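You operate a simulated robot arm through the tools that you are given. There is no shell and no other tool.

Carry out the task below with a simulated robot arm. There is one attempt and no reset: what you move stays moved.

Task
Park the probe, turn the mode knob to OFF, switch programmer and holder off, then open both clamps.
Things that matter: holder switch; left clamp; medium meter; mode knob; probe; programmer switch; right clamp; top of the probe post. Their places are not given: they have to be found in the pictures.

The check looks at the end state, three seconds after you hand in, the way a careful person would. Anything else that was tipped, shoved, dropped, spilled or broken makes it a failure.

Robot
A 7-joint arm with a two-finger gripper, fixed in place. Base frame: the origin is at the foot of the arm, x ahead of it, y to its left, z up; the work surface is at about z = 0.005. Lengths are in m, angles in rad, forces in N, time in s.
With the tool pointing down near the work surface it reaches from about 0.22 to 0.56 m from the base axis. Its first joint turns from -2.897 to 2.897 rad. Payload 1.2 kg.
Tool frame: the origin (TCP) lies between the finger pads and is the grasp point; the fingertips stand 0.022 m ahead of it; z points along the fingers, y is the line along which they close. The gripper opens to 0.092 m. The gripper's body begins 0.065 m behind the TCP.
Orientation is that of the tool frame in the base frame, as a unit quaternion [x, y, z, w]. With the fingers straight down and closing along the base's y, the tool's x points along the base's -x, its y along +y and its z along -z.

Tools
- The arm moves only by the tool step_arm. Its argument "rows" is a list of rows, each a list of 2 entries, a list of its own where there are three numbers: the shift along the tool's x, y, z in units of 200 mm (1.0 is 200 mm), then the turn, a rotation vector about the tool's x, y, z in units of 60 degrees (1.0 is 60 degrees). In form: [[[x, y, z], [ax, ay, az]], ...]. A call has 1 to 20 rows; each row is the pose to reach, as a shift and turn from the pose commanded when the call began, along the tool's axes at that moment. "hand" is the closure in counts, from 0 (fully open) to 255 (shut), set as the call begins (left out, the last holds). A call with a number of a shift or a turn outside -1 to 1 is refused whole. Rows are played at 5 a second. More than 0.05 m and 0.15 rad between two rows, or a gripper value outside its range, and nothing of the call is played. A pose out of reach is approached as far as the arm can. The call stops where the force on the tool passes 40 N (or 10 N more than at its start, if that is more) or the arm is blocked; 0.2 s more then pass. The fingers move at their own pace and stop on an object; they squeeze with about 20 N. The grip force told is the motor's: it shows also when the fingers shut on nothing. Time passes only in rows, and 0.2 s behind the last, so rows that repeat a pose let the fingers close. It gives the time, the measured TCP pose, the force on the tool (base axes), the opening and the grip force at its end, in the units of the frame above (readings bear some noise), with the torque about the TCP (base axes, N m) and any sound that the robot's microphone picked up.
- Cameras (640 x 400 px; columns grow to the right, rows downward): "scene" is fixed at [0.4005, -0.6508, 0.8018]; the picture's right is [0.98, -0.19, 0.00], its down [-0.14, -0.73, -0.67] and it looks along [0.13, 0.66, -0.74] (base axes); focal length 368 px, centre (320, 200). "wrist" rides on the gripper at [0.071, 0.019, -0.102] in the tool frame; the picture's right is [-0.26, 0.97, 0.00], its down [-0.75, -0.20, -0.62] and it looks along [-0.60, -0.16, 0.78] (tool axes); focal length 280 px, centre (320, 200).
- get_image(camera): a new picture of that camera. No time passes.
- pixel_to_xyz(camera, pixels): there is no depth. For up to 12 entries [column, row, z] of the newest picture of that camera ("zoom" is the newest enlarged one), the place [x, y] in the base frame at which the ray of that pixel passes the height z, good to about 0.002 m. No time passes.
- inspect(camera, box): a new picture of the part [left, top, right, bottom] of that camera's present view, enlarged. No time passes.
- finish_job(): hands the job in; it is judged then, once.

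Open the gripper and draw the arm clear of the work before you hand the job in, unless the task says otherwise.

The tools are called as a command line: name --argument value ..., lists and objects as JSON in quotes. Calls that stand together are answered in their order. step_arm: Moves the arm, as the interface text tells. Its arguments: {"type":"object","properties":{"rows":{"type":"array"},"hand":{"type":"number"}},"required":["rows"]} The other tools are called the same way: get_image (camera) takes a picture; pixel_to_xyz (camera, pixels) gives the place at which the rays of pixels pass given heights; inspect (camera, box) takes an enlarged picture of a part of a camera's view; finish_job () hands the job in.

At the start:

```text
clock: 0.0
eef_pos: [0.308, -0.1293, 0.4171]
orientation: [0.0, 1.0, 0.0, 0.0]
force: [0.1, -0.2, -0.7]
torque: [0.0, 0.01, 0.05]
gripper_width: 0.092
grasp_force: 0.1
```

scene: 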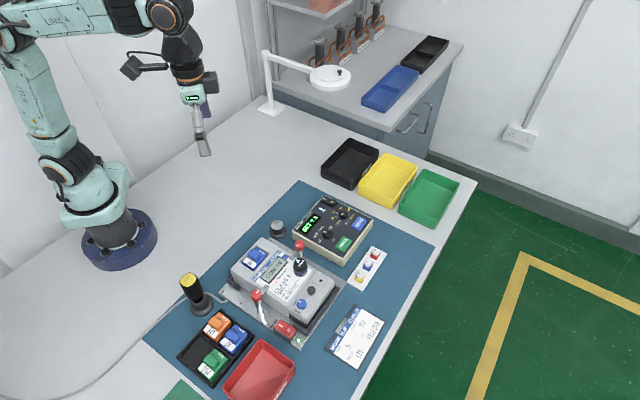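
wrist: 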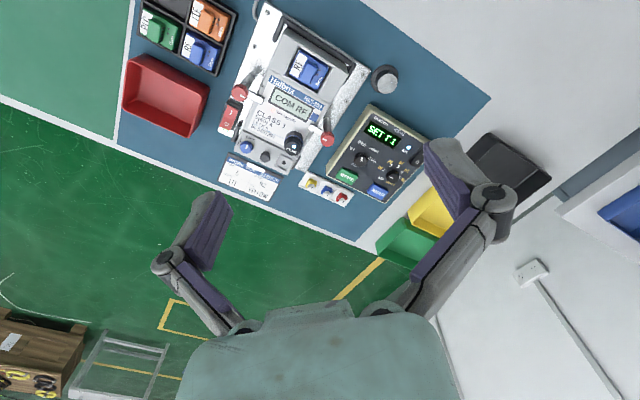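

I start by enlarging the part of the scene with the instruments to see what they are.

inspect --camera "scene" --box '[210, 200, 400, 350]'

inspect --camera "wrist" --box '[200, 0, 460, 210]'

inspect --camera "scene" --box '[150, 250, 300, 400]'

```text
2.67 times, centred on (305, 275) of scene
```

zoom: 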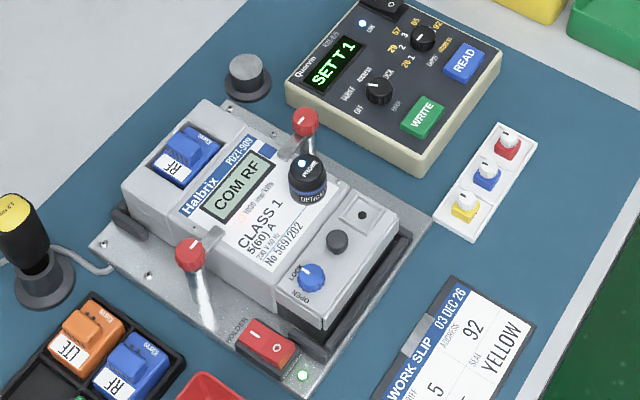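

```text
1.90 times, centred on (330, 105) of wrist
```

zoom: 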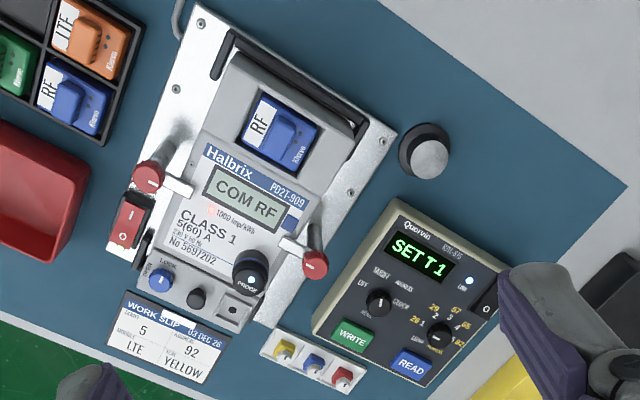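

```text
2.67 times, centred on (225, 325) of scene
```

zoom: 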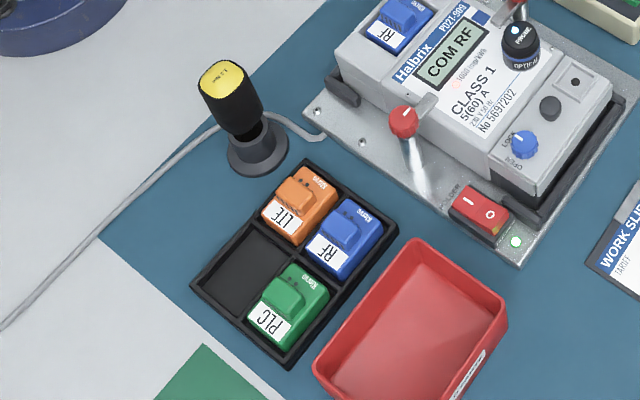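

The probe (black cap with "PROBE") seems to sit on the meter at about (300,266), and a grey post stands at (277,229). I enlarge these parts further.

inspect --camera "scene" --box '[290, 190, 380, 265]'

inspect --camera "scene" --box '[255, 215, 335, 285]'

inspect --camera "scene" --box '[235, 275, 335, 355]'

inspect --camera "scene" --box '[160, 255, 250, 330]'

inspect --camera "wrist" --box '[320, 90, 440, 210]'

inspect --camera "wrist" --box '[215, 60, 345, 180]'

```text
5.33 times, centred on (335, 228) of scene
```

zoom: 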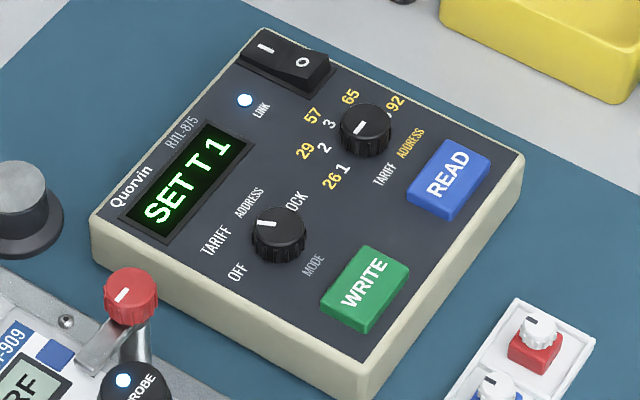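

```text
5.71 times, centred on (295, 250) of scene
```

zoom: 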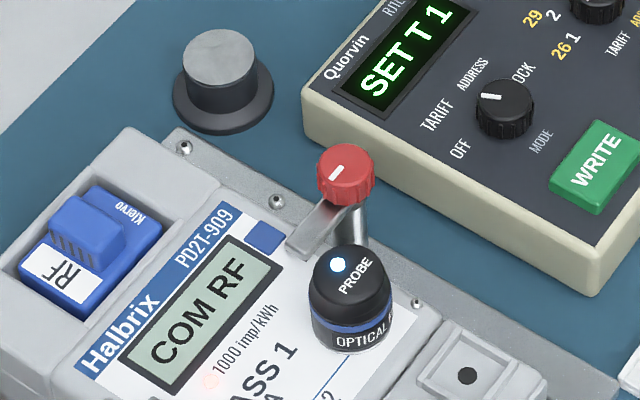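

```text
5.00 times, centred on (285, 315) of scene
```

zoom: 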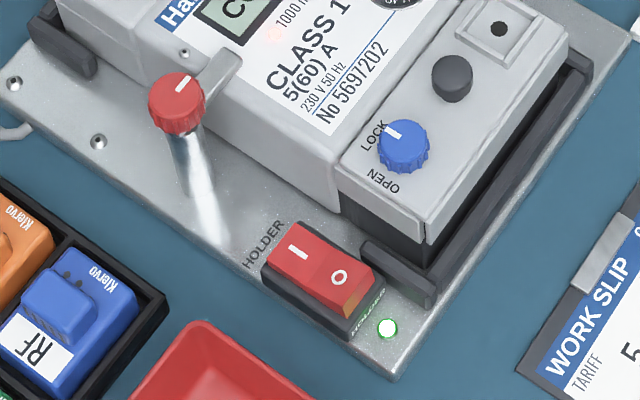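

```text
5.33 times, centred on (205, 292) of scene
```

zoom: 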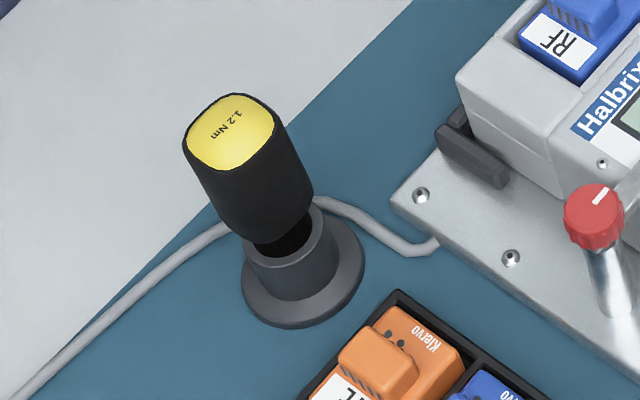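

```text
3.33 times, centred on (380, 150) of wrist
```

zoom: 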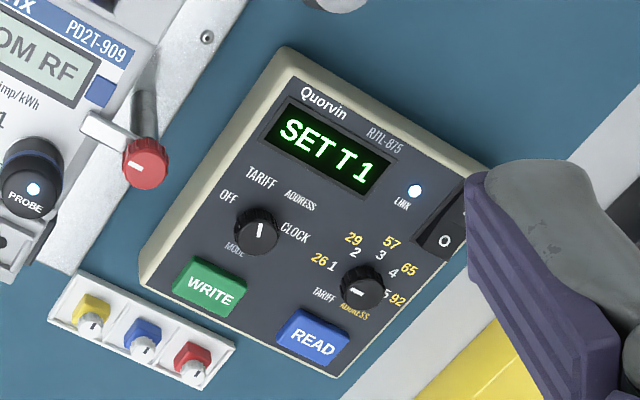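

```text
3.33 times, centred on (280, 120) of wrist
```

zoom: 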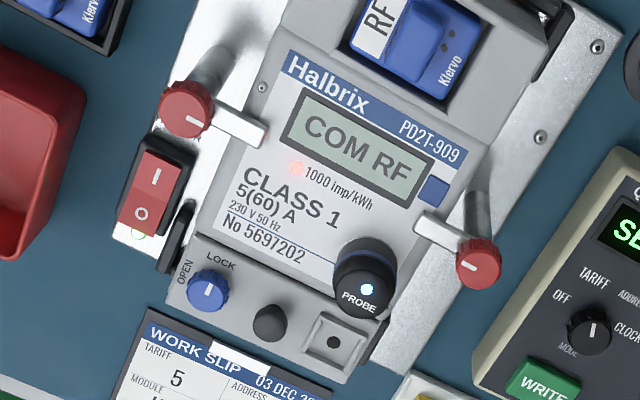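

The pictures identify probe, post (277,225), mode knob (327,233), rocker switches and red clamp knobs. I get rays of the same features in both cameras to triangulate heights.

pixel_to_xyz --camera "scene" --pixels '[[299.9, 263.5, 0.05], [299.9, 263.5, 0.15], [277.5, 225.1, 0.05], [277.5, 225.1, 0.15], [299.4, 243.9, 0.05], [299.4, 243.9, 0.15], [257, 293.6, 0.05], [257, 293.6, 0.15], [327.3, 232.7, 0.05], [327.3, 232.7, 0.15], [285, 329, 0.05], [285, 329, 0.15]]'

pixel_to_xyz --camera "wrist" --pixels '[[292.9, 144, 0.05], [292.9, 144, 0.15], [381.6, 82.4, 0.05], [381.6, 82.4, 0.15], [328, 138.6, 0.05], [328, 138.6, 0.15], [239.5, 94.5, 0.05], [239.5, 94.5, 0.15], [361.4, 158.4, 0.05], [361.4, 158.4, 0.15], [228.3, 117, 0.05], [228.3, 117, 0.15]]'

```text
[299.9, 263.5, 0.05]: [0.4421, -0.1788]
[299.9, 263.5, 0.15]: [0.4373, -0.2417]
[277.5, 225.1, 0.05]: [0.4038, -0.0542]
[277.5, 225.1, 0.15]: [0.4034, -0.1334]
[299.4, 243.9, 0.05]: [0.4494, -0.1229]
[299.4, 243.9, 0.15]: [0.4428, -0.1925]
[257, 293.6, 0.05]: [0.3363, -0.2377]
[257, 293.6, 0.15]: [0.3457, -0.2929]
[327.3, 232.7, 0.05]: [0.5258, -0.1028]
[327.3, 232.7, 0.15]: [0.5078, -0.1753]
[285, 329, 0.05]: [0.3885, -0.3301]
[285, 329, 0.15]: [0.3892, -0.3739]
```

```text
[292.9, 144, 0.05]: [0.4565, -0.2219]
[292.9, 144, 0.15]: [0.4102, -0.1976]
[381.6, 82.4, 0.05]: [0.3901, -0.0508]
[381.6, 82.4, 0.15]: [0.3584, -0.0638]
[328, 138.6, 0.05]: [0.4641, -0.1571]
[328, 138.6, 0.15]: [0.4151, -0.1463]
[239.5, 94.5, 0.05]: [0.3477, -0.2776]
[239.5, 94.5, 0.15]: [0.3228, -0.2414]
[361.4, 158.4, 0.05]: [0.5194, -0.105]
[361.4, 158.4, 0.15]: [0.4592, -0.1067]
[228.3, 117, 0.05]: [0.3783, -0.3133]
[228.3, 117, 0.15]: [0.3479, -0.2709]
```

Triangulation gives probe top about (0.437,-0.21,0.10), post top about (0.40,-0.05,0.04), clamp knobs at z about 0.093. I lower the hand over the free table side to get closer wrist pictures.

step_arm --rows '[[[0.03, -0.02, 0.16], [0, 0, 0]], [[0.06, -0.04, 0.33], [0, 0, 0]], [[0.09, -0.06, 0.5], [0, 0, 0]], [[0.12, -0.08, 0.67], [0, 0, 0]], [[0.14, -0.1, 0.835], [0, 0, 0]], [[0.14, -0.1, 0.835], [0, 0, 0]]]' --hand 0

get_image --camera "wrist"

```text
clock: 1.4
eef_pos: [0.2799, -0.1494, 0.2497]
orientation: [0.0, 1.0, 0.0, -0.001]
force: [0.5, -0.4, -0.6]
torque: [0.0, 0.01, 0.01]
gripper_width: 0.092
grasp_force: 0.0
```

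```text
taken
```

wrist: 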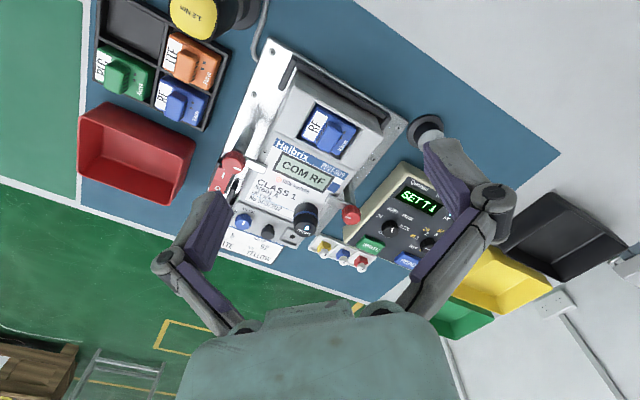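

The closer wrist view now shows the meter with clamps around (232,160) and (351,215). I enlarge the clamps, probe and post.

inspect --camera "wrist" --box '[200, 120, 300, 220]'

inspect --camera "wrist" --box '[290, 170, 370, 250]'

inspect --camera "wrist" --box '[350, 100, 460, 270]'

inspect --camera "wrist" --box '[220, 190, 320, 250]'

```text
4.00 times, centred on (250, 170) of wrist
```

zoom: 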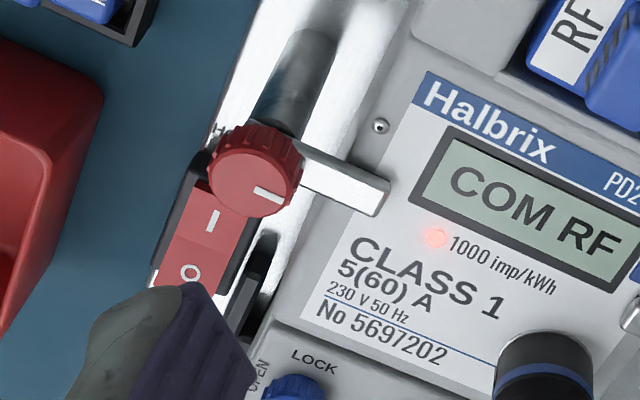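

```text
5.00 times, centred on (330, 210) of wrist
```

zoom: 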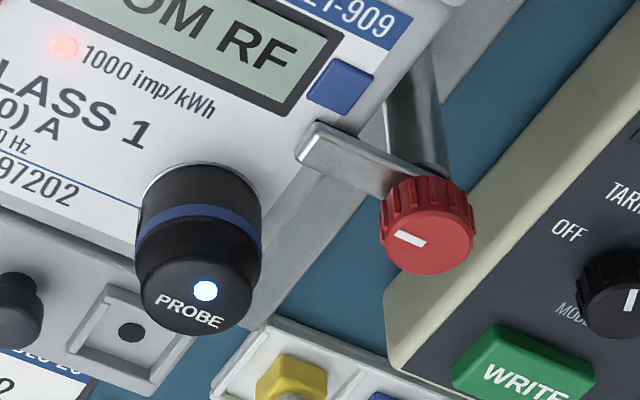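

```text
2.35 times, centred on (405, 185) of wrist
```

zoom: 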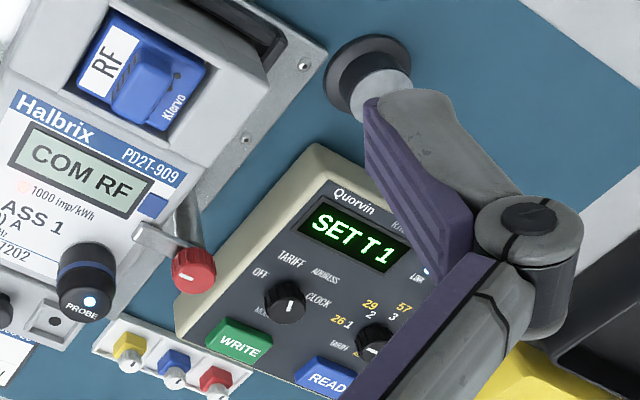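

```text
6.40 times, centred on (270, 220) of wrist
```

zoom: 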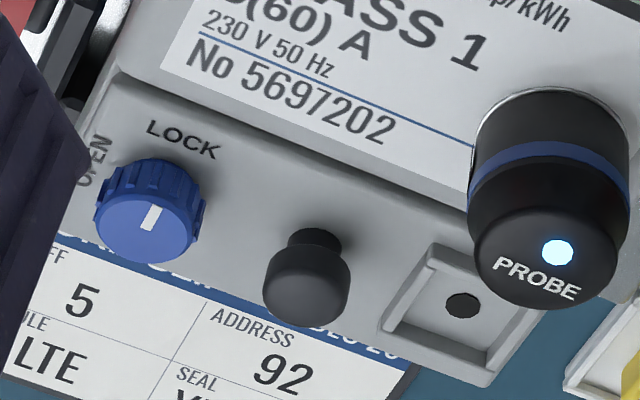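

Clearer views: probe top at wrist (306,228), right clamp knob (352,218), left clamp knob (233,167), mode knob (392,229). I triangulate again.

pixel_to_xyz --camera "wrist" --pixels '[[306, 228, 0.05], [306, 228, 0.1], [352, 218.4, 0.05], [352, 218.4, 0.1], [233, 167, 0.05], [233, 167, 0.1], [391.8, 229.3, 0.05], [391.8, 229.3, 0.1], [220.75, 180, 0.03], [220.75, 180, 0.05], [431.8, 140.3, 0.03], [431.8, 140.3, 0.05]]'

inspect --camera "scene" --box '[270, 230, 330, 290]'

inspect --camera "scene" --box '[260, 210, 300, 245]'

```text
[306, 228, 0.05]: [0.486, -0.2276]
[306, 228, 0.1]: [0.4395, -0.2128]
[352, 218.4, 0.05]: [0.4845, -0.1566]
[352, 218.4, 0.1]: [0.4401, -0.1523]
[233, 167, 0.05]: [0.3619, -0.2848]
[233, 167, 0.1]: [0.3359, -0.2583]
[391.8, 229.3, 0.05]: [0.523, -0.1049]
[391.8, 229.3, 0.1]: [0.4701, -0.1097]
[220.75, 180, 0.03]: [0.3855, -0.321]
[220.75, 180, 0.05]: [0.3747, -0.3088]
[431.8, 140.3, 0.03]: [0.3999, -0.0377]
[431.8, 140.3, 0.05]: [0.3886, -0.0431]
```

```text
6.67 times, centred on (300, 260) of scene
```

zoom: 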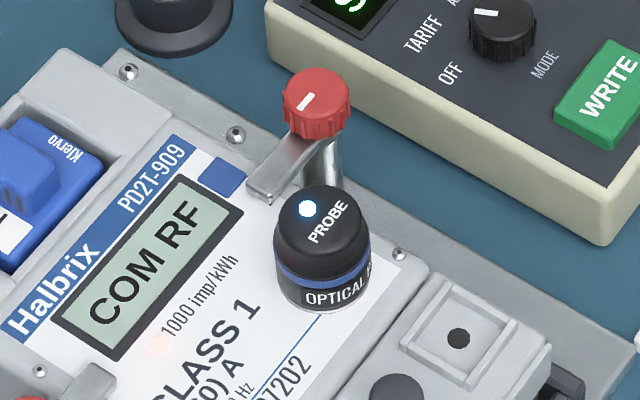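

```text
11.43 times, centred on (280, 228) of scene
```

zoom: 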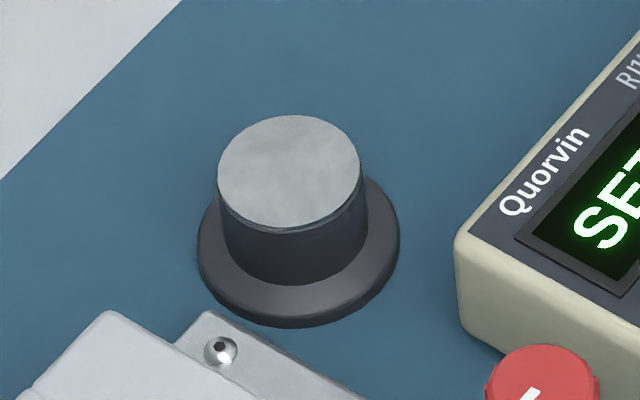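

Probe top is at about (0.438,-0.212,0.102) and the clamp knobs at (0.4465,-0.153,0.093) and (0.340,-0.262,0.0935). I check the post's flange at table level and the probe's foot, plus more points for the programmer switch.

pixel_to_xyz --camera "scene" --pixels '[[278.1, 232.5, 0.005], [277.3, 225.5, 0.03], [277.3, 225.5, 0.04], [300.3, 271.8, 0.06], [300.3, 271.8, 0.07], [300.3, 271.8, 0.08], [299.7, 263.3, 0.1], [328.8, 202.7, 0.04], [328.8, 202.7, 0.05]]'

inspect --camera "scene" --box '[310, 190, 360, 225]'

```text
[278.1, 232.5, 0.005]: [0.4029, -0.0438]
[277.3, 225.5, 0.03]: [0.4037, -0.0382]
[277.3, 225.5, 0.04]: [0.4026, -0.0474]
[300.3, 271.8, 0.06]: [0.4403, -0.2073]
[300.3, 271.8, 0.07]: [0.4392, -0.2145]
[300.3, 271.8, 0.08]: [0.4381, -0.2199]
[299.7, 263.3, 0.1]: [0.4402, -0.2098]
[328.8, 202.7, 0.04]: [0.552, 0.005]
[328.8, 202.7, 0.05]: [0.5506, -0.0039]
```

```text
11.43 times, centred on (335, 208) of scene
```

zoom: 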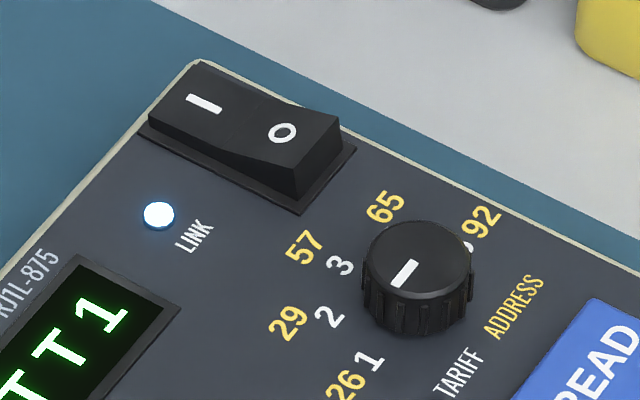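

Post centre is about (0.403,-0.044), top near z 0.035. I swing the tool by +45° about its axis (closing along the meter's left-right line) and go above the probe at z 0.2.

step_arm --rows '[[[-0.1, -0.04, 0.03], [0, 0, 0.1]], [[-0.2, -0.08, 0.06], [0, 0, 0.2]], [[-0.3, -0.12, 0.09], [0, 0, 0.3]], [[-0.4, -0.16, 0.12], [0, 0, 0.4]], [[-0.5, -0.2, 0.15], [0, 0, 0.5]], [[-0.6, -0.24, 0.18], [0, 0, 0.6]], [[-0.7, -0.28, 0.21], [0, 0, 0.7]], [[-0.7925, -0.315, 0.25], [0, 0, 0.75]], [[-0.7925, -0.315, 0.25], [0, 0, 0.75]]]' --hand 0

get_image --camera "wrist"

get_image --camera "scene"

```text
clock: 3.4
eef_pos: [0.4379, -0.2123, 0.1996]
orientation: [0.384, 0.924, 0.0, 0.0]
force: [0.7, -0.4, -0.1]
torque: [0.04, 0.0, -0.01]
gripper_width: 0.0924
grasp_force: 0.1
```

```text
taken
```

wrist: 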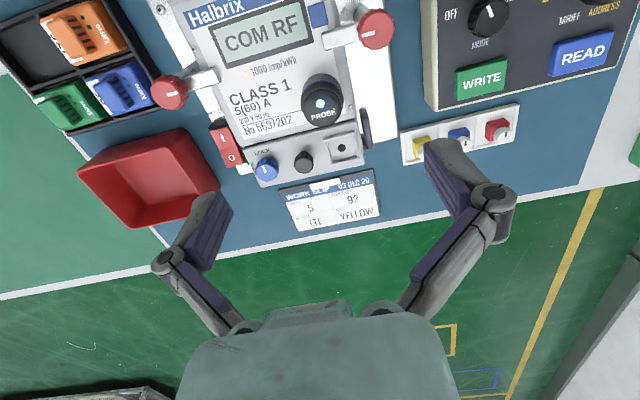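

```text
taken
```

scene: 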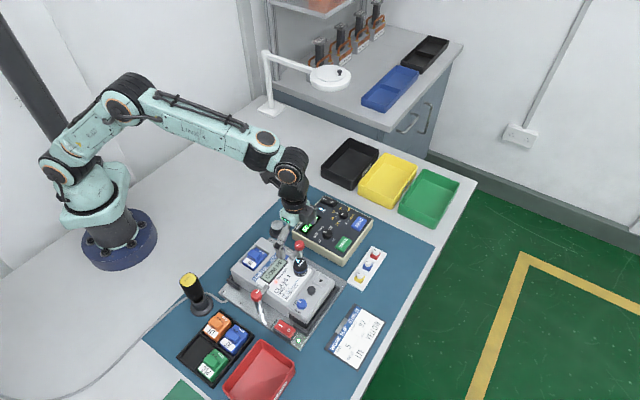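

The tool is above the probe; probe top is near wrist (321,105). I enlarge it to refine the probe's centre from this second viewpoint.

inspect --camera "wrist" --box '[280, 50, 370, 170]'

inspect --camera "wrist" --box '[310, 0, 420, 60]'

inspect --camera "wrist" --box '[140, 50, 270, 190]'

```text
3.33 times, centred on (325, 110) of wrist
```

zoom: 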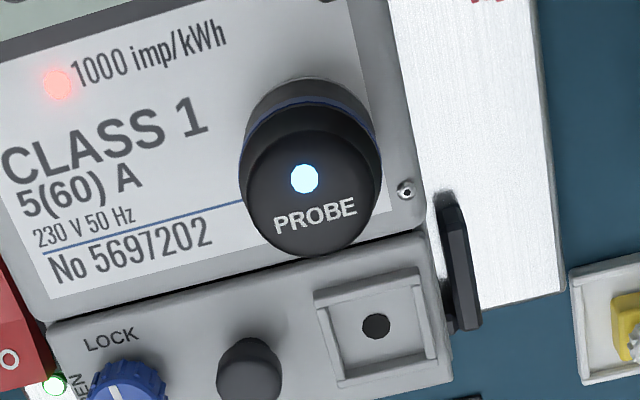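

```text
5.82 times, centred on (365, 30) of wrist
```

zoom: 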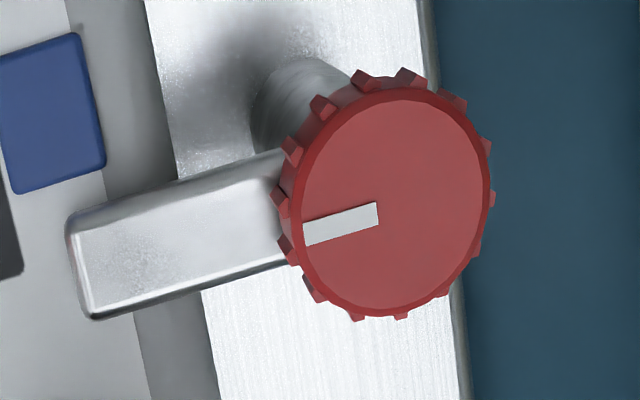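

```text
2.86 times, centred on (205, 120) of wrist
```

zoom: 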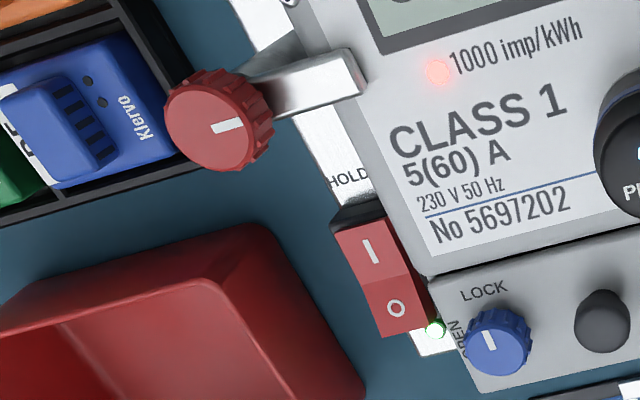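

Probe top face centre reads about wrist (322.6,107.9). I also query the right clamp knob centre (395/5.82 zoom → about (378,31)) and the switch's O half.

pixel_to_xyz --camera "wrist" --pixels '[[322.6, 107.9, 0.095], [322.6, 107.9, 0.1], [322.6, 107.9, 0.105], [377.7, 30.7, 0.09], [377.7, 30.7, 0.095], [170, 92, 0.09], [170, 92, 0.095], [231, 157, 0.03], [231, 157, 0.035]]'

```text
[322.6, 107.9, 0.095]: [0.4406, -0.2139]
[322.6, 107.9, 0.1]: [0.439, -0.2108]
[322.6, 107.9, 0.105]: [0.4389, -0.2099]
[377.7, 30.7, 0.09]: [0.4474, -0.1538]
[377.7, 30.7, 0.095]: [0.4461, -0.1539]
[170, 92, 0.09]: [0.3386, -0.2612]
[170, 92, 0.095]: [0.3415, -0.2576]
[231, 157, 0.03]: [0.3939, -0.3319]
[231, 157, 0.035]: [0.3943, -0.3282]
```

The probe is at (0.439,-0.211), top z 0.10, meter face about z 0.066. I narrow the fingers to about 5 cm and descend to TCP z 0.097, keeping the fingertips above the meter face.

step_arm --rows '[[[0, 0.007, 0.1], [0, 0, 0]], [[0, 0.007, 0.2], [0, 0, 0]], [[0, 0.007, 0.3], [0, 0, 0]], [[0, 0.007, 0.38], [0, 0, 0]], [[0, 0.007, 0.44], [0, 0, 0]], [[0, 0.007, 0.48], [0, 0, 0]], [[0, 0.007, 0.51], [0, 0, 0]], [[0, 0.007, 0.51], [0, 0, 0]]]' --hand 110

get_image --camera "wrist"

inspect --camera "scene" --box '[230, 180, 370, 300]'

```text
clock: 5.2
eef_pos: [0.4384, -0.2113, 0.0984]
orientation: [0.383, 0.924, 0.0, 0.0]
force: [0.1, 0.2, -0.1]
torque: [-0.01, 0.0, -0.02]
gripper_width: 0.0521
grasp_force: 0.0
```

```text
taken
```

wrist: 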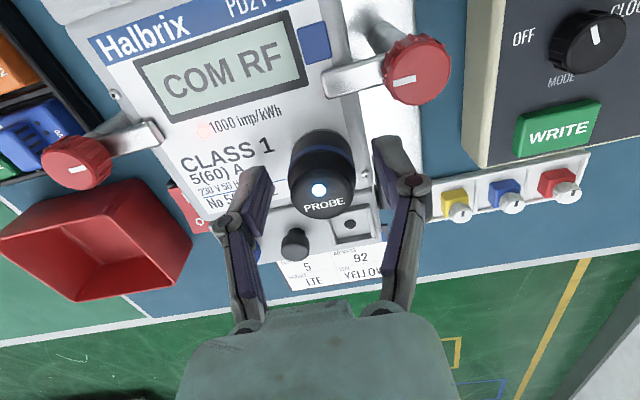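

```text
3.33 times, centred on (300, 240) of scene
```

zoom: 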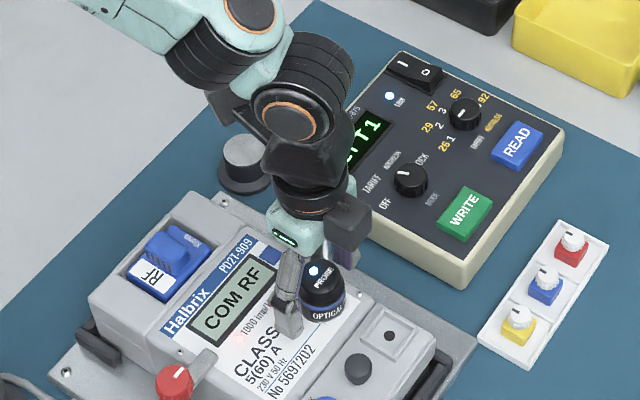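

The fingers straddle the probe (TCP projects to about (320,186), probe LED at (319,190)). I close the gripper on it.

step_arm --rows '[[[0, 0, 0], [0, 0, 0]], [[0, 0, 0], [0, 0, 0]], [[0, 0, 0], [0, 0, 0]], [[0, 0, 0], [0, 0, 0]]]' --hand 255

get_image --camera "wrist"

```text
clock: 6.2
eef_pos: [0.4376, -0.2118, 0.0989]
orientation: [0.383, 0.924, 0.0, -0.001]
force: [-0.7, -0.3, 4.4]
torque: [-0.03, 0.02, -0.01]
gripper_width: 0.0311
grasp_force: 19.9
```

```text
taken
```

wrist: 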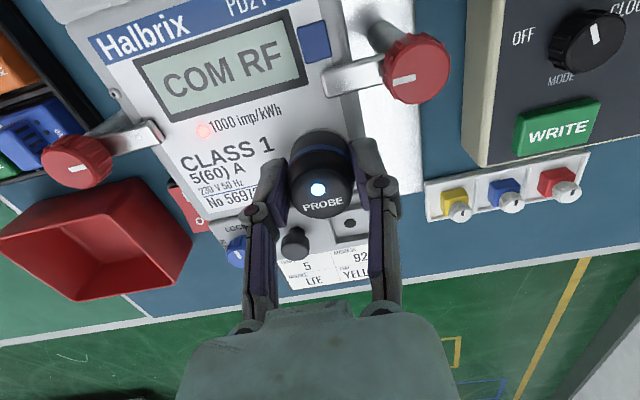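

The gripper holds the probe at 0.031 m with 20 N. I lift it straight up slowly.

step_arm --rows '[[[0, 0, -0.02], [0, 0, 0]], [[0, 0, -0.05], [0, 0, 0]], [[0, 0, -0.1], [0, 0, 0]], [[0, 0, -0.2], [0, 0, 0]], [[0, 0, -0.3], [0, 0, 0]], [[0, 0, -0.4], [0, 0, 0]], [[0, 0, -0.4], [0, 0, 0]]]' --hand 255

get_image --camera "wrist"

inspect --camera "scene" --box '[230, 180, 370, 300]'

```text
clock: 7.8
eef_pos: [0.4388, -0.2112, 0.1784]
orientation: [0.383, 0.924, 0.0, 0.0]
force: [0.2, 0.2, -0.1]
torque: [0.01, 0.02, 0.01]
gripper_width: 0.031
grasp_force: 19.7
```

```text
taken
```

wrist: 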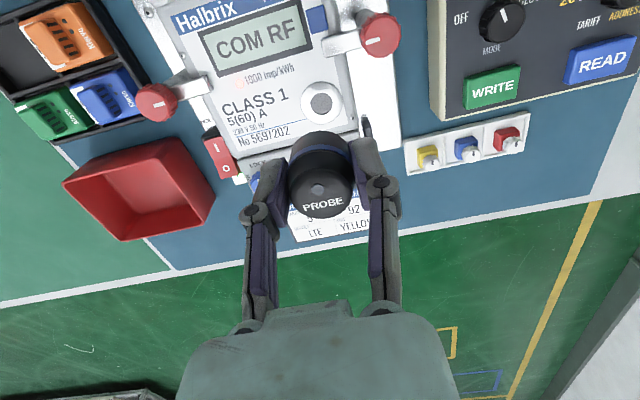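

```text
3.33 times, centred on (300, 240) of scene
```

zoom: 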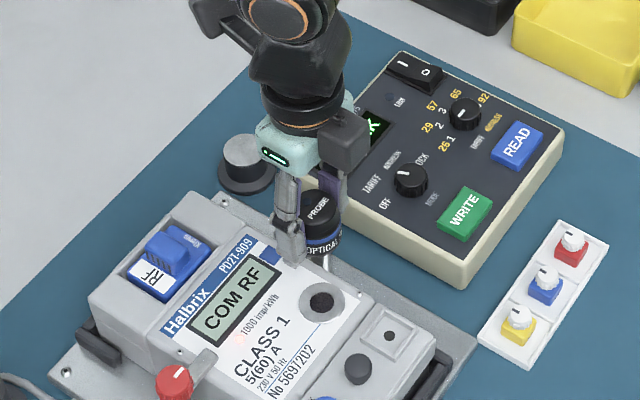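

Probe is off the meter, port visible at wrist (321,100). I carry it at z 0.178 to above the post at about (0.403,-0.044).

step_arm --rows '[[[0.12, 0.08, 0], [0, 0, 0]], [[0.24, 0.16, 0], [0, 0, 0]], [[0.36, 0.24, 0], [0, 0, 0]], [[0.48, 0.32, 0], [0, 0, 0]], [[0.6, 0.39, 0], [0, 0, 0]], [[0.716, 0.465, 0], [0, 0, 0]], [[0.716, 0.465, 0], [0, 0, 0]]]' --hand 255

get_image --camera "wrist"

inspect --camera "scene" --box '[230, 160, 350, 290]'

```text
clock: 9.4
eef_pos: [0.403, -0.0451, 0.1782]
orientation: [0.383, 0.924, 0.001, 0.0]
force: [0.2, 0.3, -0.7]
torque: [0.03, 0.0, 0.01]
gripper_width: 0.0308
grasp_force: 19.6
```

```text
taken
```

wrist: 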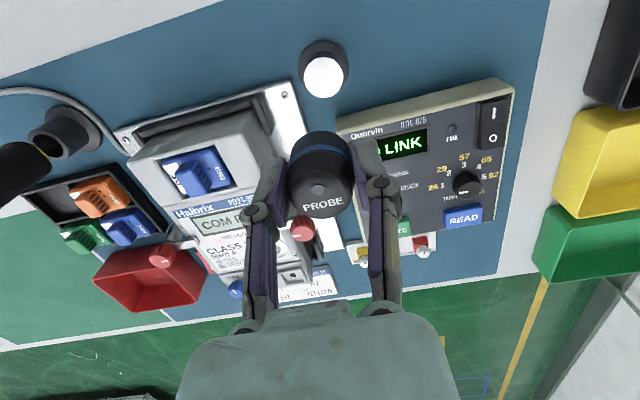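

```text
3.08 times, centred on (290, 225) of scene
```

zoom: 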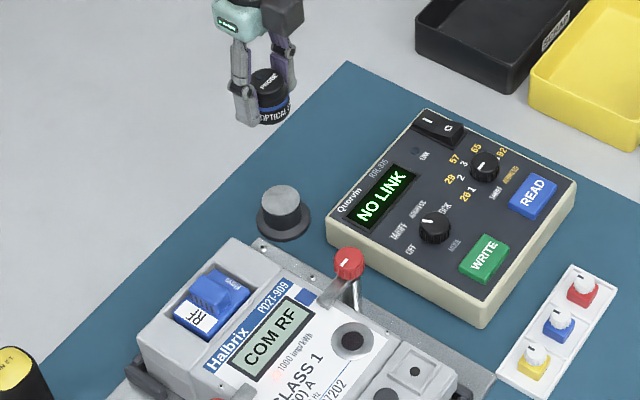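

The programmer now reads NO LINK; the post's bright top is at wrist (324,78). I enlarge it to get its centre and height.

inspect --camera "wrist" --box '[285, 30, 365, 130]'

inspect --camera "wrist" --box '[270, 110, 370, 230]'

```text
4.00 times, centred on (325, 80) of wrist
```

zoom: 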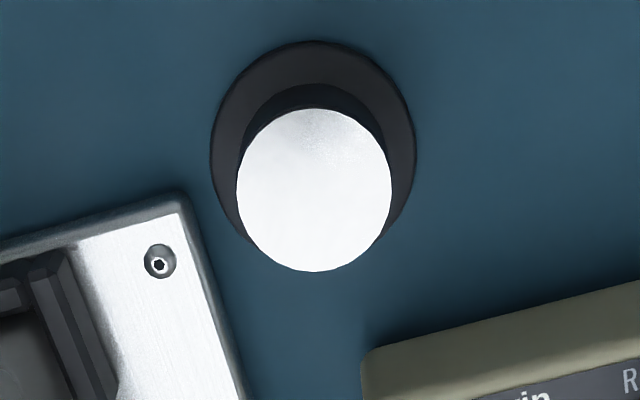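

```text
3.33 times, centred on (320, 170) of wrist
```

zoom: 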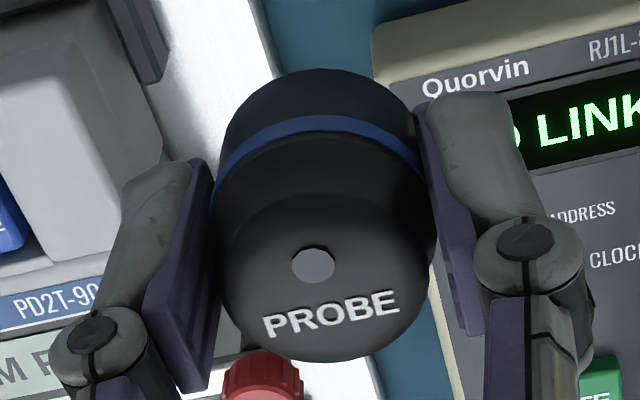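

Post top centre at wrist (323.5,77.5), flange centre about (323,67). I convert these to base positions.

pixel_to_xyz --camera "wrist" --pixels '[[323.5, 77.5, 0.03], [323.5, 77.5, 0.035], [323.5, 77.5, 0.04], [323.1, 66.75, 0.005], [323.1, 66.75, 0.01]]'

pixel_to_xyz --camera "scene" --pixels '[[277.3, 225.5, 0.03], [277.3, 225.5, 0.035], [277.3, 225.5, 0.04], [277.3, 225.5, 0.045], [300.3, 270.3, 0.06], [300.3, 270.3, 0.065], [300.3, 270.3, 0.07]]'

```text
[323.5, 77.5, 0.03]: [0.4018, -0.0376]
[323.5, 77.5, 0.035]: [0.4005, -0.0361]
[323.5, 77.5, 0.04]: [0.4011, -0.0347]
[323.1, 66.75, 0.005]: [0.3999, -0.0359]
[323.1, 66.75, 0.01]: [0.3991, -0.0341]
```

```text
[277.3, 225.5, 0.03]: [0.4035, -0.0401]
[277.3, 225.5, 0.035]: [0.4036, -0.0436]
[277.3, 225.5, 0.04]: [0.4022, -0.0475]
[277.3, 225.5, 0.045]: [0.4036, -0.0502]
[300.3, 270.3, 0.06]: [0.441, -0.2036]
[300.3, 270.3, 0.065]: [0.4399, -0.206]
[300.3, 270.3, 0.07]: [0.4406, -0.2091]
```

The two views disagree by a few mm on the post's height, so I shift to about (0.402,-0.040) and lower to z 0.105 (probe bottom about 0.07) to compare probe and post at close range.

step_arm --rows '[[[0.021, 0.014, 0.1], [0, 0, 0]], [[0.021, 0.014, 0.2], [0, 0, 0]], [[0.021, 0.014, 0.3], [0, 0, 0]], [[0.021, 0.014, 0.365], [0, 0, 0]], [[0.021, 0.014, 0.365], [0, 0, 0]]]' --hand 255

get_image --camera "wrist"

inspect --camera "scene" --box '[250, 180, 310, 250]'

inspect --camera "wrist" --box '[270, 30, 370, 200]'

```text
clock: 10.6
eef_pos: [0.4024, -0.0397, 0.1054]
orientation: [0.383, 0.924, 0.001, 0.0]
force: [0.4, 0.7, -0.5]
torque: [0.01, 0.02, -0.01]
gripper_width: 0.0308
grasp_force: 20.4
```

```text
taken
```

wrist: 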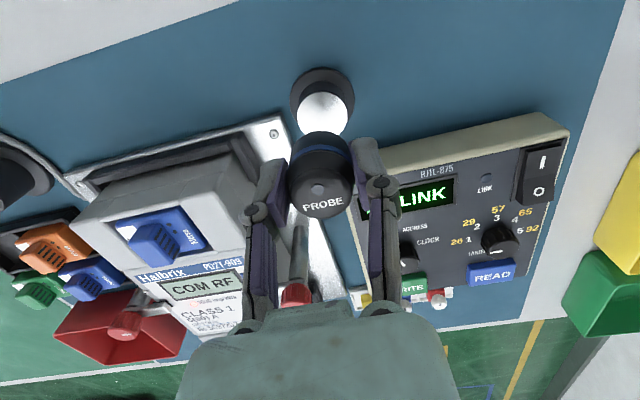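

```text
5.71 times, centred on (280, 215) of scene
```

zoom: 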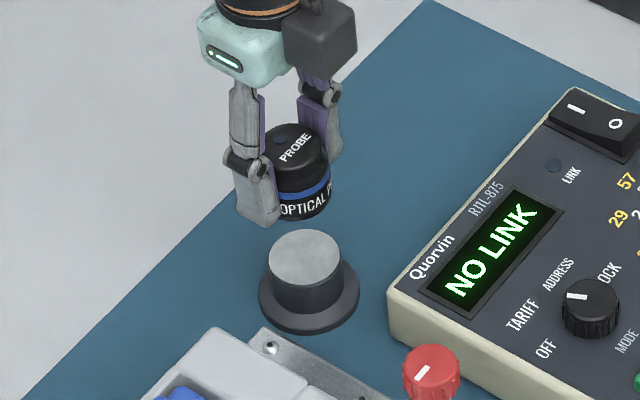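

```text
2.35 times, centred on (320, 115) of wrist
```

zoom: 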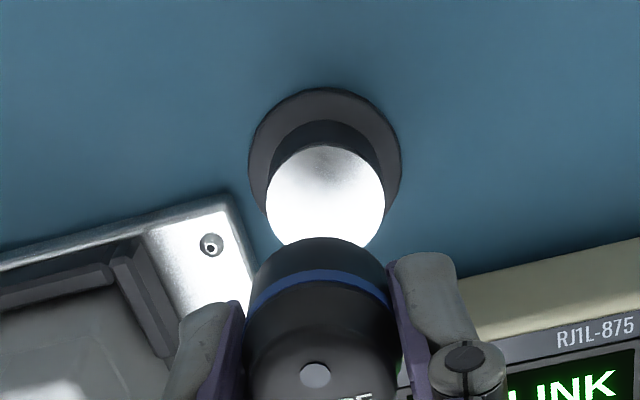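

From both views the post is near (0.402,-0.037) with top z about 0.03. I shift about 3 mm and lower to TCP z 0.073, then look again.

step_arm --rows '[[[0.0145, 0.0083, 0.05], [0, 0, 0]], [[0.0145, 0.0083, 0.1], [0, 0, 0]], [[0.0145, 0.0083, 0.14], [0, 0, 0]], [[0.0145, 0.0083, 0.16], [0, 0, 0]], [[0.0145, 0.0083, 0.16], [0, 0, 0]]]' --hand 255

inspect --camera "wrist" --box '[270, 50, 370, 220]'

inspect --camera "scene" --box '[255, 195, 305, 250]'

```text
clock: 11.8
eef_pos: [0.4007, -0.0358, 0.0729]
orientation: [0.383, 0.924, 0.0, 0.0]
force: [0.3, -0.6, -1.2]
torque: [0.04, -0.02, -0.02]
gripper_width: 0.0308
grasp_force: 20.3
```

```text
2.35 times, centred on (320, 135) of wrist
```

zoom: 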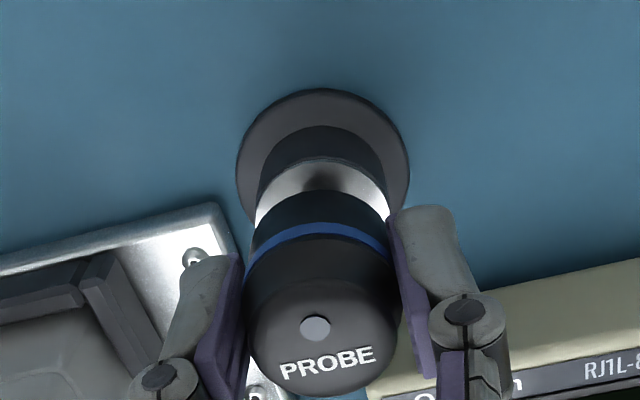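

```text
7.27 times, centred on (280, 222) of scene
```

zoom: 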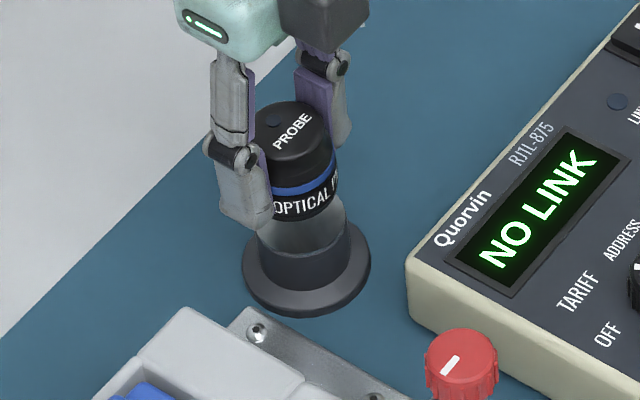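

The probe now hovers over the post with a visible gap of roughly 15–20 mm, well aligned sideways. I lower 10 mm more with a small correction and look again.

step_arm --rows '[[[-0.007, 0.004, 0.02], [0, 0, 0]], [[-0.007, 0.004, 0.04], [0, 0, 0]], [[-0.007, 0.004, 0.05], [0, 0, 0]], [[-0.007, 0.004, 0.05], [0, 0, 0]]]' --hand 255

inspect --camera "wrist" --box '[270, 50, 370, 220]'

inspect --camera "scene" --box '[255, 195, 305, 250]'

```text
clock: 12.8
eef_pos: [0.4023, -0.0364, 0.0627]
orientation: [0.383, 0.924, 0.0, 0.0]
force: [0.1, 0.4, 0.1]
torque: [0.0, 0.01, 0.02]
gripper_width: 0.0309
grasp_force: 20.2
```

```text
2.35 times, centred on (320, 135) of wrist
```

zoom: 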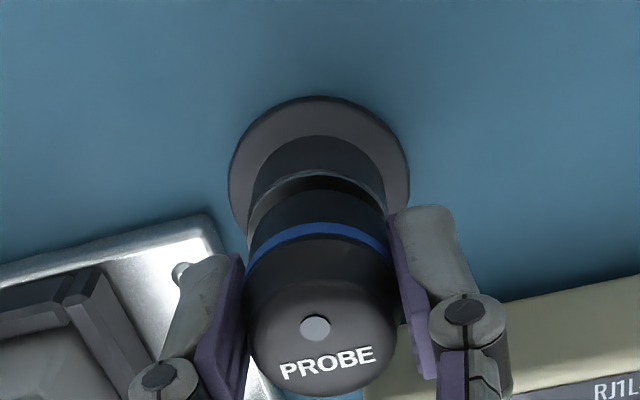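

```text
7.27 times, centred on (280, 222) of scene
```

zoom: 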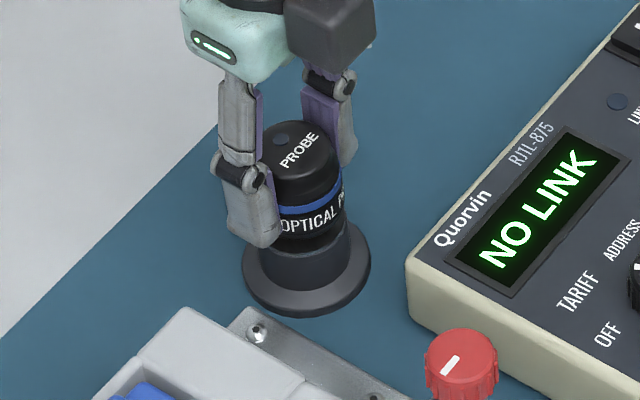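

Nearly in contact now. I enlarge both views further to judge the residual gap and centring.

inspect --camera "wrist" --box '[285, 95, 355, 165]'

inspect --camera "scene" --box '[265, 208, 295, 242]'

```text
5.71 times, centred on (320, 130) of wrist
```

zoom: 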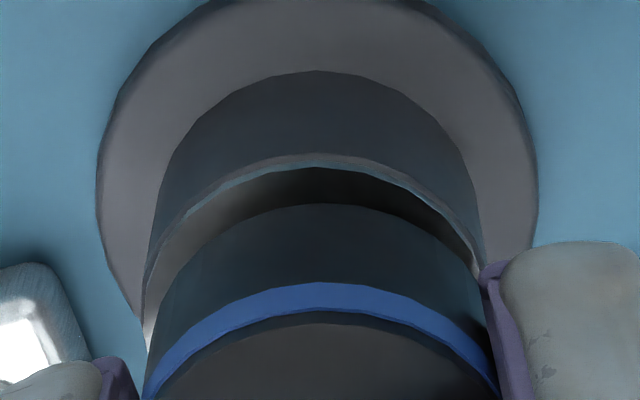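

```text
11.76 times, centred on (280, 225) of scene
```

zoom: 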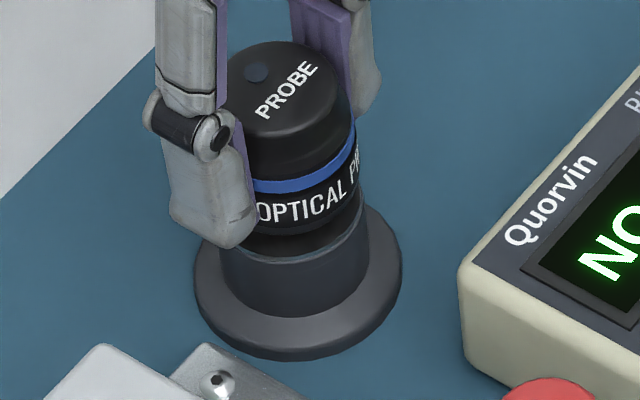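

Alignment is within about 2 mm, residual gap about 9 mm. I lower 7 mm in small steps and read the force.

step_arm --rows '[[[0, 0, 0.015], [0, 0, 0]], [[0, 0, 0.025], [0, 0, 0]], [[0, 0, 0.035], [0, 0, 0]], [[0, 0, 0.035], [0, 0, 0]]]' --hand 255

inspect --camera "wrist" --box '[285, 95, 355, 165]'

inspect --camera "scene" --box '[265, 208, 295, 242]'

```text
clock: 13.8
eef_pos: [0.4031, -0.037, 0.0569]
orientation: [0.382, 0.924, 0.001, 0.001]
force: [-5.4, 0.4, 16.0]
torque: [-0.01, 0.1, 0.01]
gripper_width: 0.0313
grasp_force: 19.8
```

```text
5.71 times, centred on (320, 130) of wrist
```

zoom: 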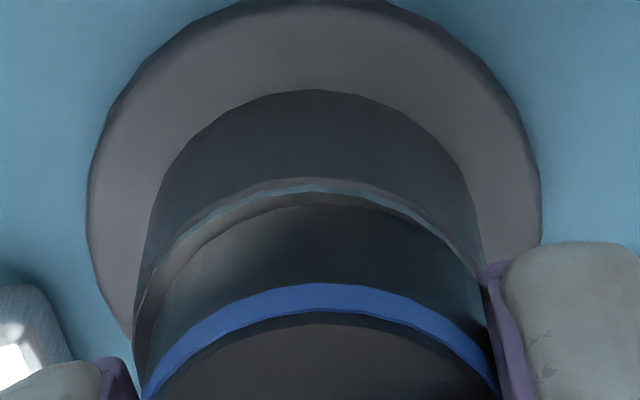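

```text
11.76 times, centred on (280, 225) of scene
```

zoom: 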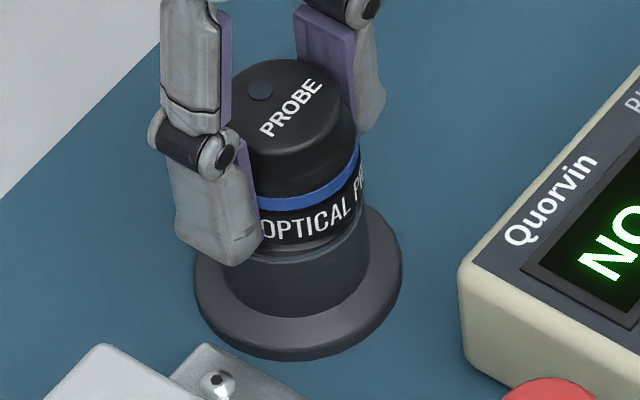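

Contact reached: 16 N upward at TCP z 0.0569, the probe sits on the post within about 2 mm. I relieve about 1 mm of the push, then open the fingers to 5 cm.

step_arm --rows '[[[0, 0, -0.004], [0, 0, 0]], [[0, 0, -0.004], [0, 0, 0]]]' --hand 255

step_arm --rows '[[[0, 0, 0], [0, 0, 0]], [[0, 0, 0], [0, 0, 0]], [[0, 0, 0], [0, 0, 0]]]' --hand 115

inspect --camera "wrist" --box '[270, 50, 370, 220]'

inspect --camera "scene" --box '[255, 195, 305, 250]'

```text
clock: 14.4
eef_pos: [0.4033, -0.0364, 0.0576]
orientation: [0.383, 0.924, 0.0, 0.0]
force: [2.1, -0.4, 3.1]
torque: [0.03, -0.08, 0.0]
gripper_width: 0.031
grasp_force: 19.8
```

```text
clock: 15.2
eef_pos: [0.4025, -0.0371, 0.0563]
orientation: [0.383, 0.924, 0.0, 0.0]
force: [0.3, 0.3, -0.2]
torque: [-0.02, 0.01, 0.02]
gripper_width: 0.0504
grasp_force: 0.1
```

```text
2.35 times, centred on (320, 135) of wrist
```

zoom: 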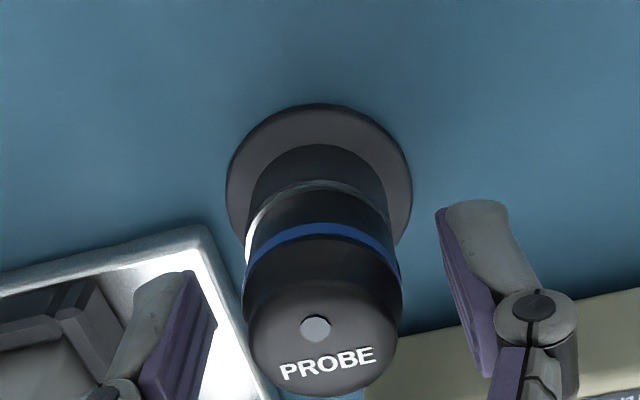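

```text
7.27 times, centred on (280, 222) of scene
```

zoom: 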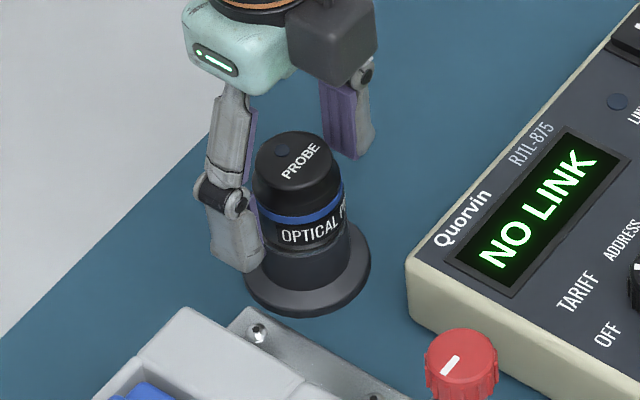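

The probe stays upright on the post and the fingers are clear on both sides. I rise straight up 14 cm.

step_arm --rows '[[[0, 0, -0.05], [0, 0, 0]], [[0, 0, -0.15], [0, 0, 0]], [[0, 0, -0.3], [0, 0, 0]], [[0, 0, -0.45], [0, 0, 0]], [[0, 0, -0.6], [0, 0, 0]], [[0, 0, -0.7], [0, 0, 0]], [[0, 0, -0.7], [0, 0, 0]]]' --hand 115

get_image --camera "wrist"

inspect --camera "scene" --box '[255, 195, 305, 250]'

inspect --camera "wrist" --box '[280, 40, 360, 130]'

```text
clock: 16.8
eef_pos: [0.4025, -0.037, 0.1973]
orientation: [0.383, 0.924, 0.0, 0.0]
force: [0.6, -0.3, 0.4]
torque: [0.01, -0.02, 0.02]
gripper_width: 0.0502
grasp_force: 0.0
```

```text
taken
```

wrist: 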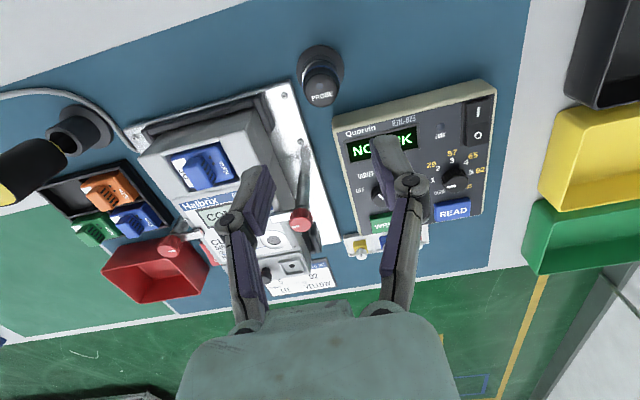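

```text
7.27 times, centred on (280, 222) of scene
```

zoom: 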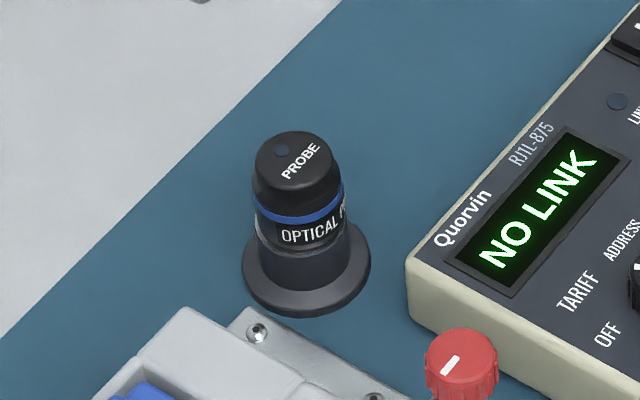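

```text
4.44 times, centred on (320, 85) of wrist
```

zoom: 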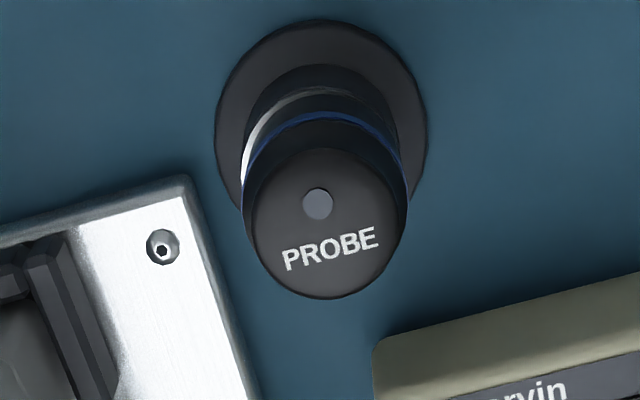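

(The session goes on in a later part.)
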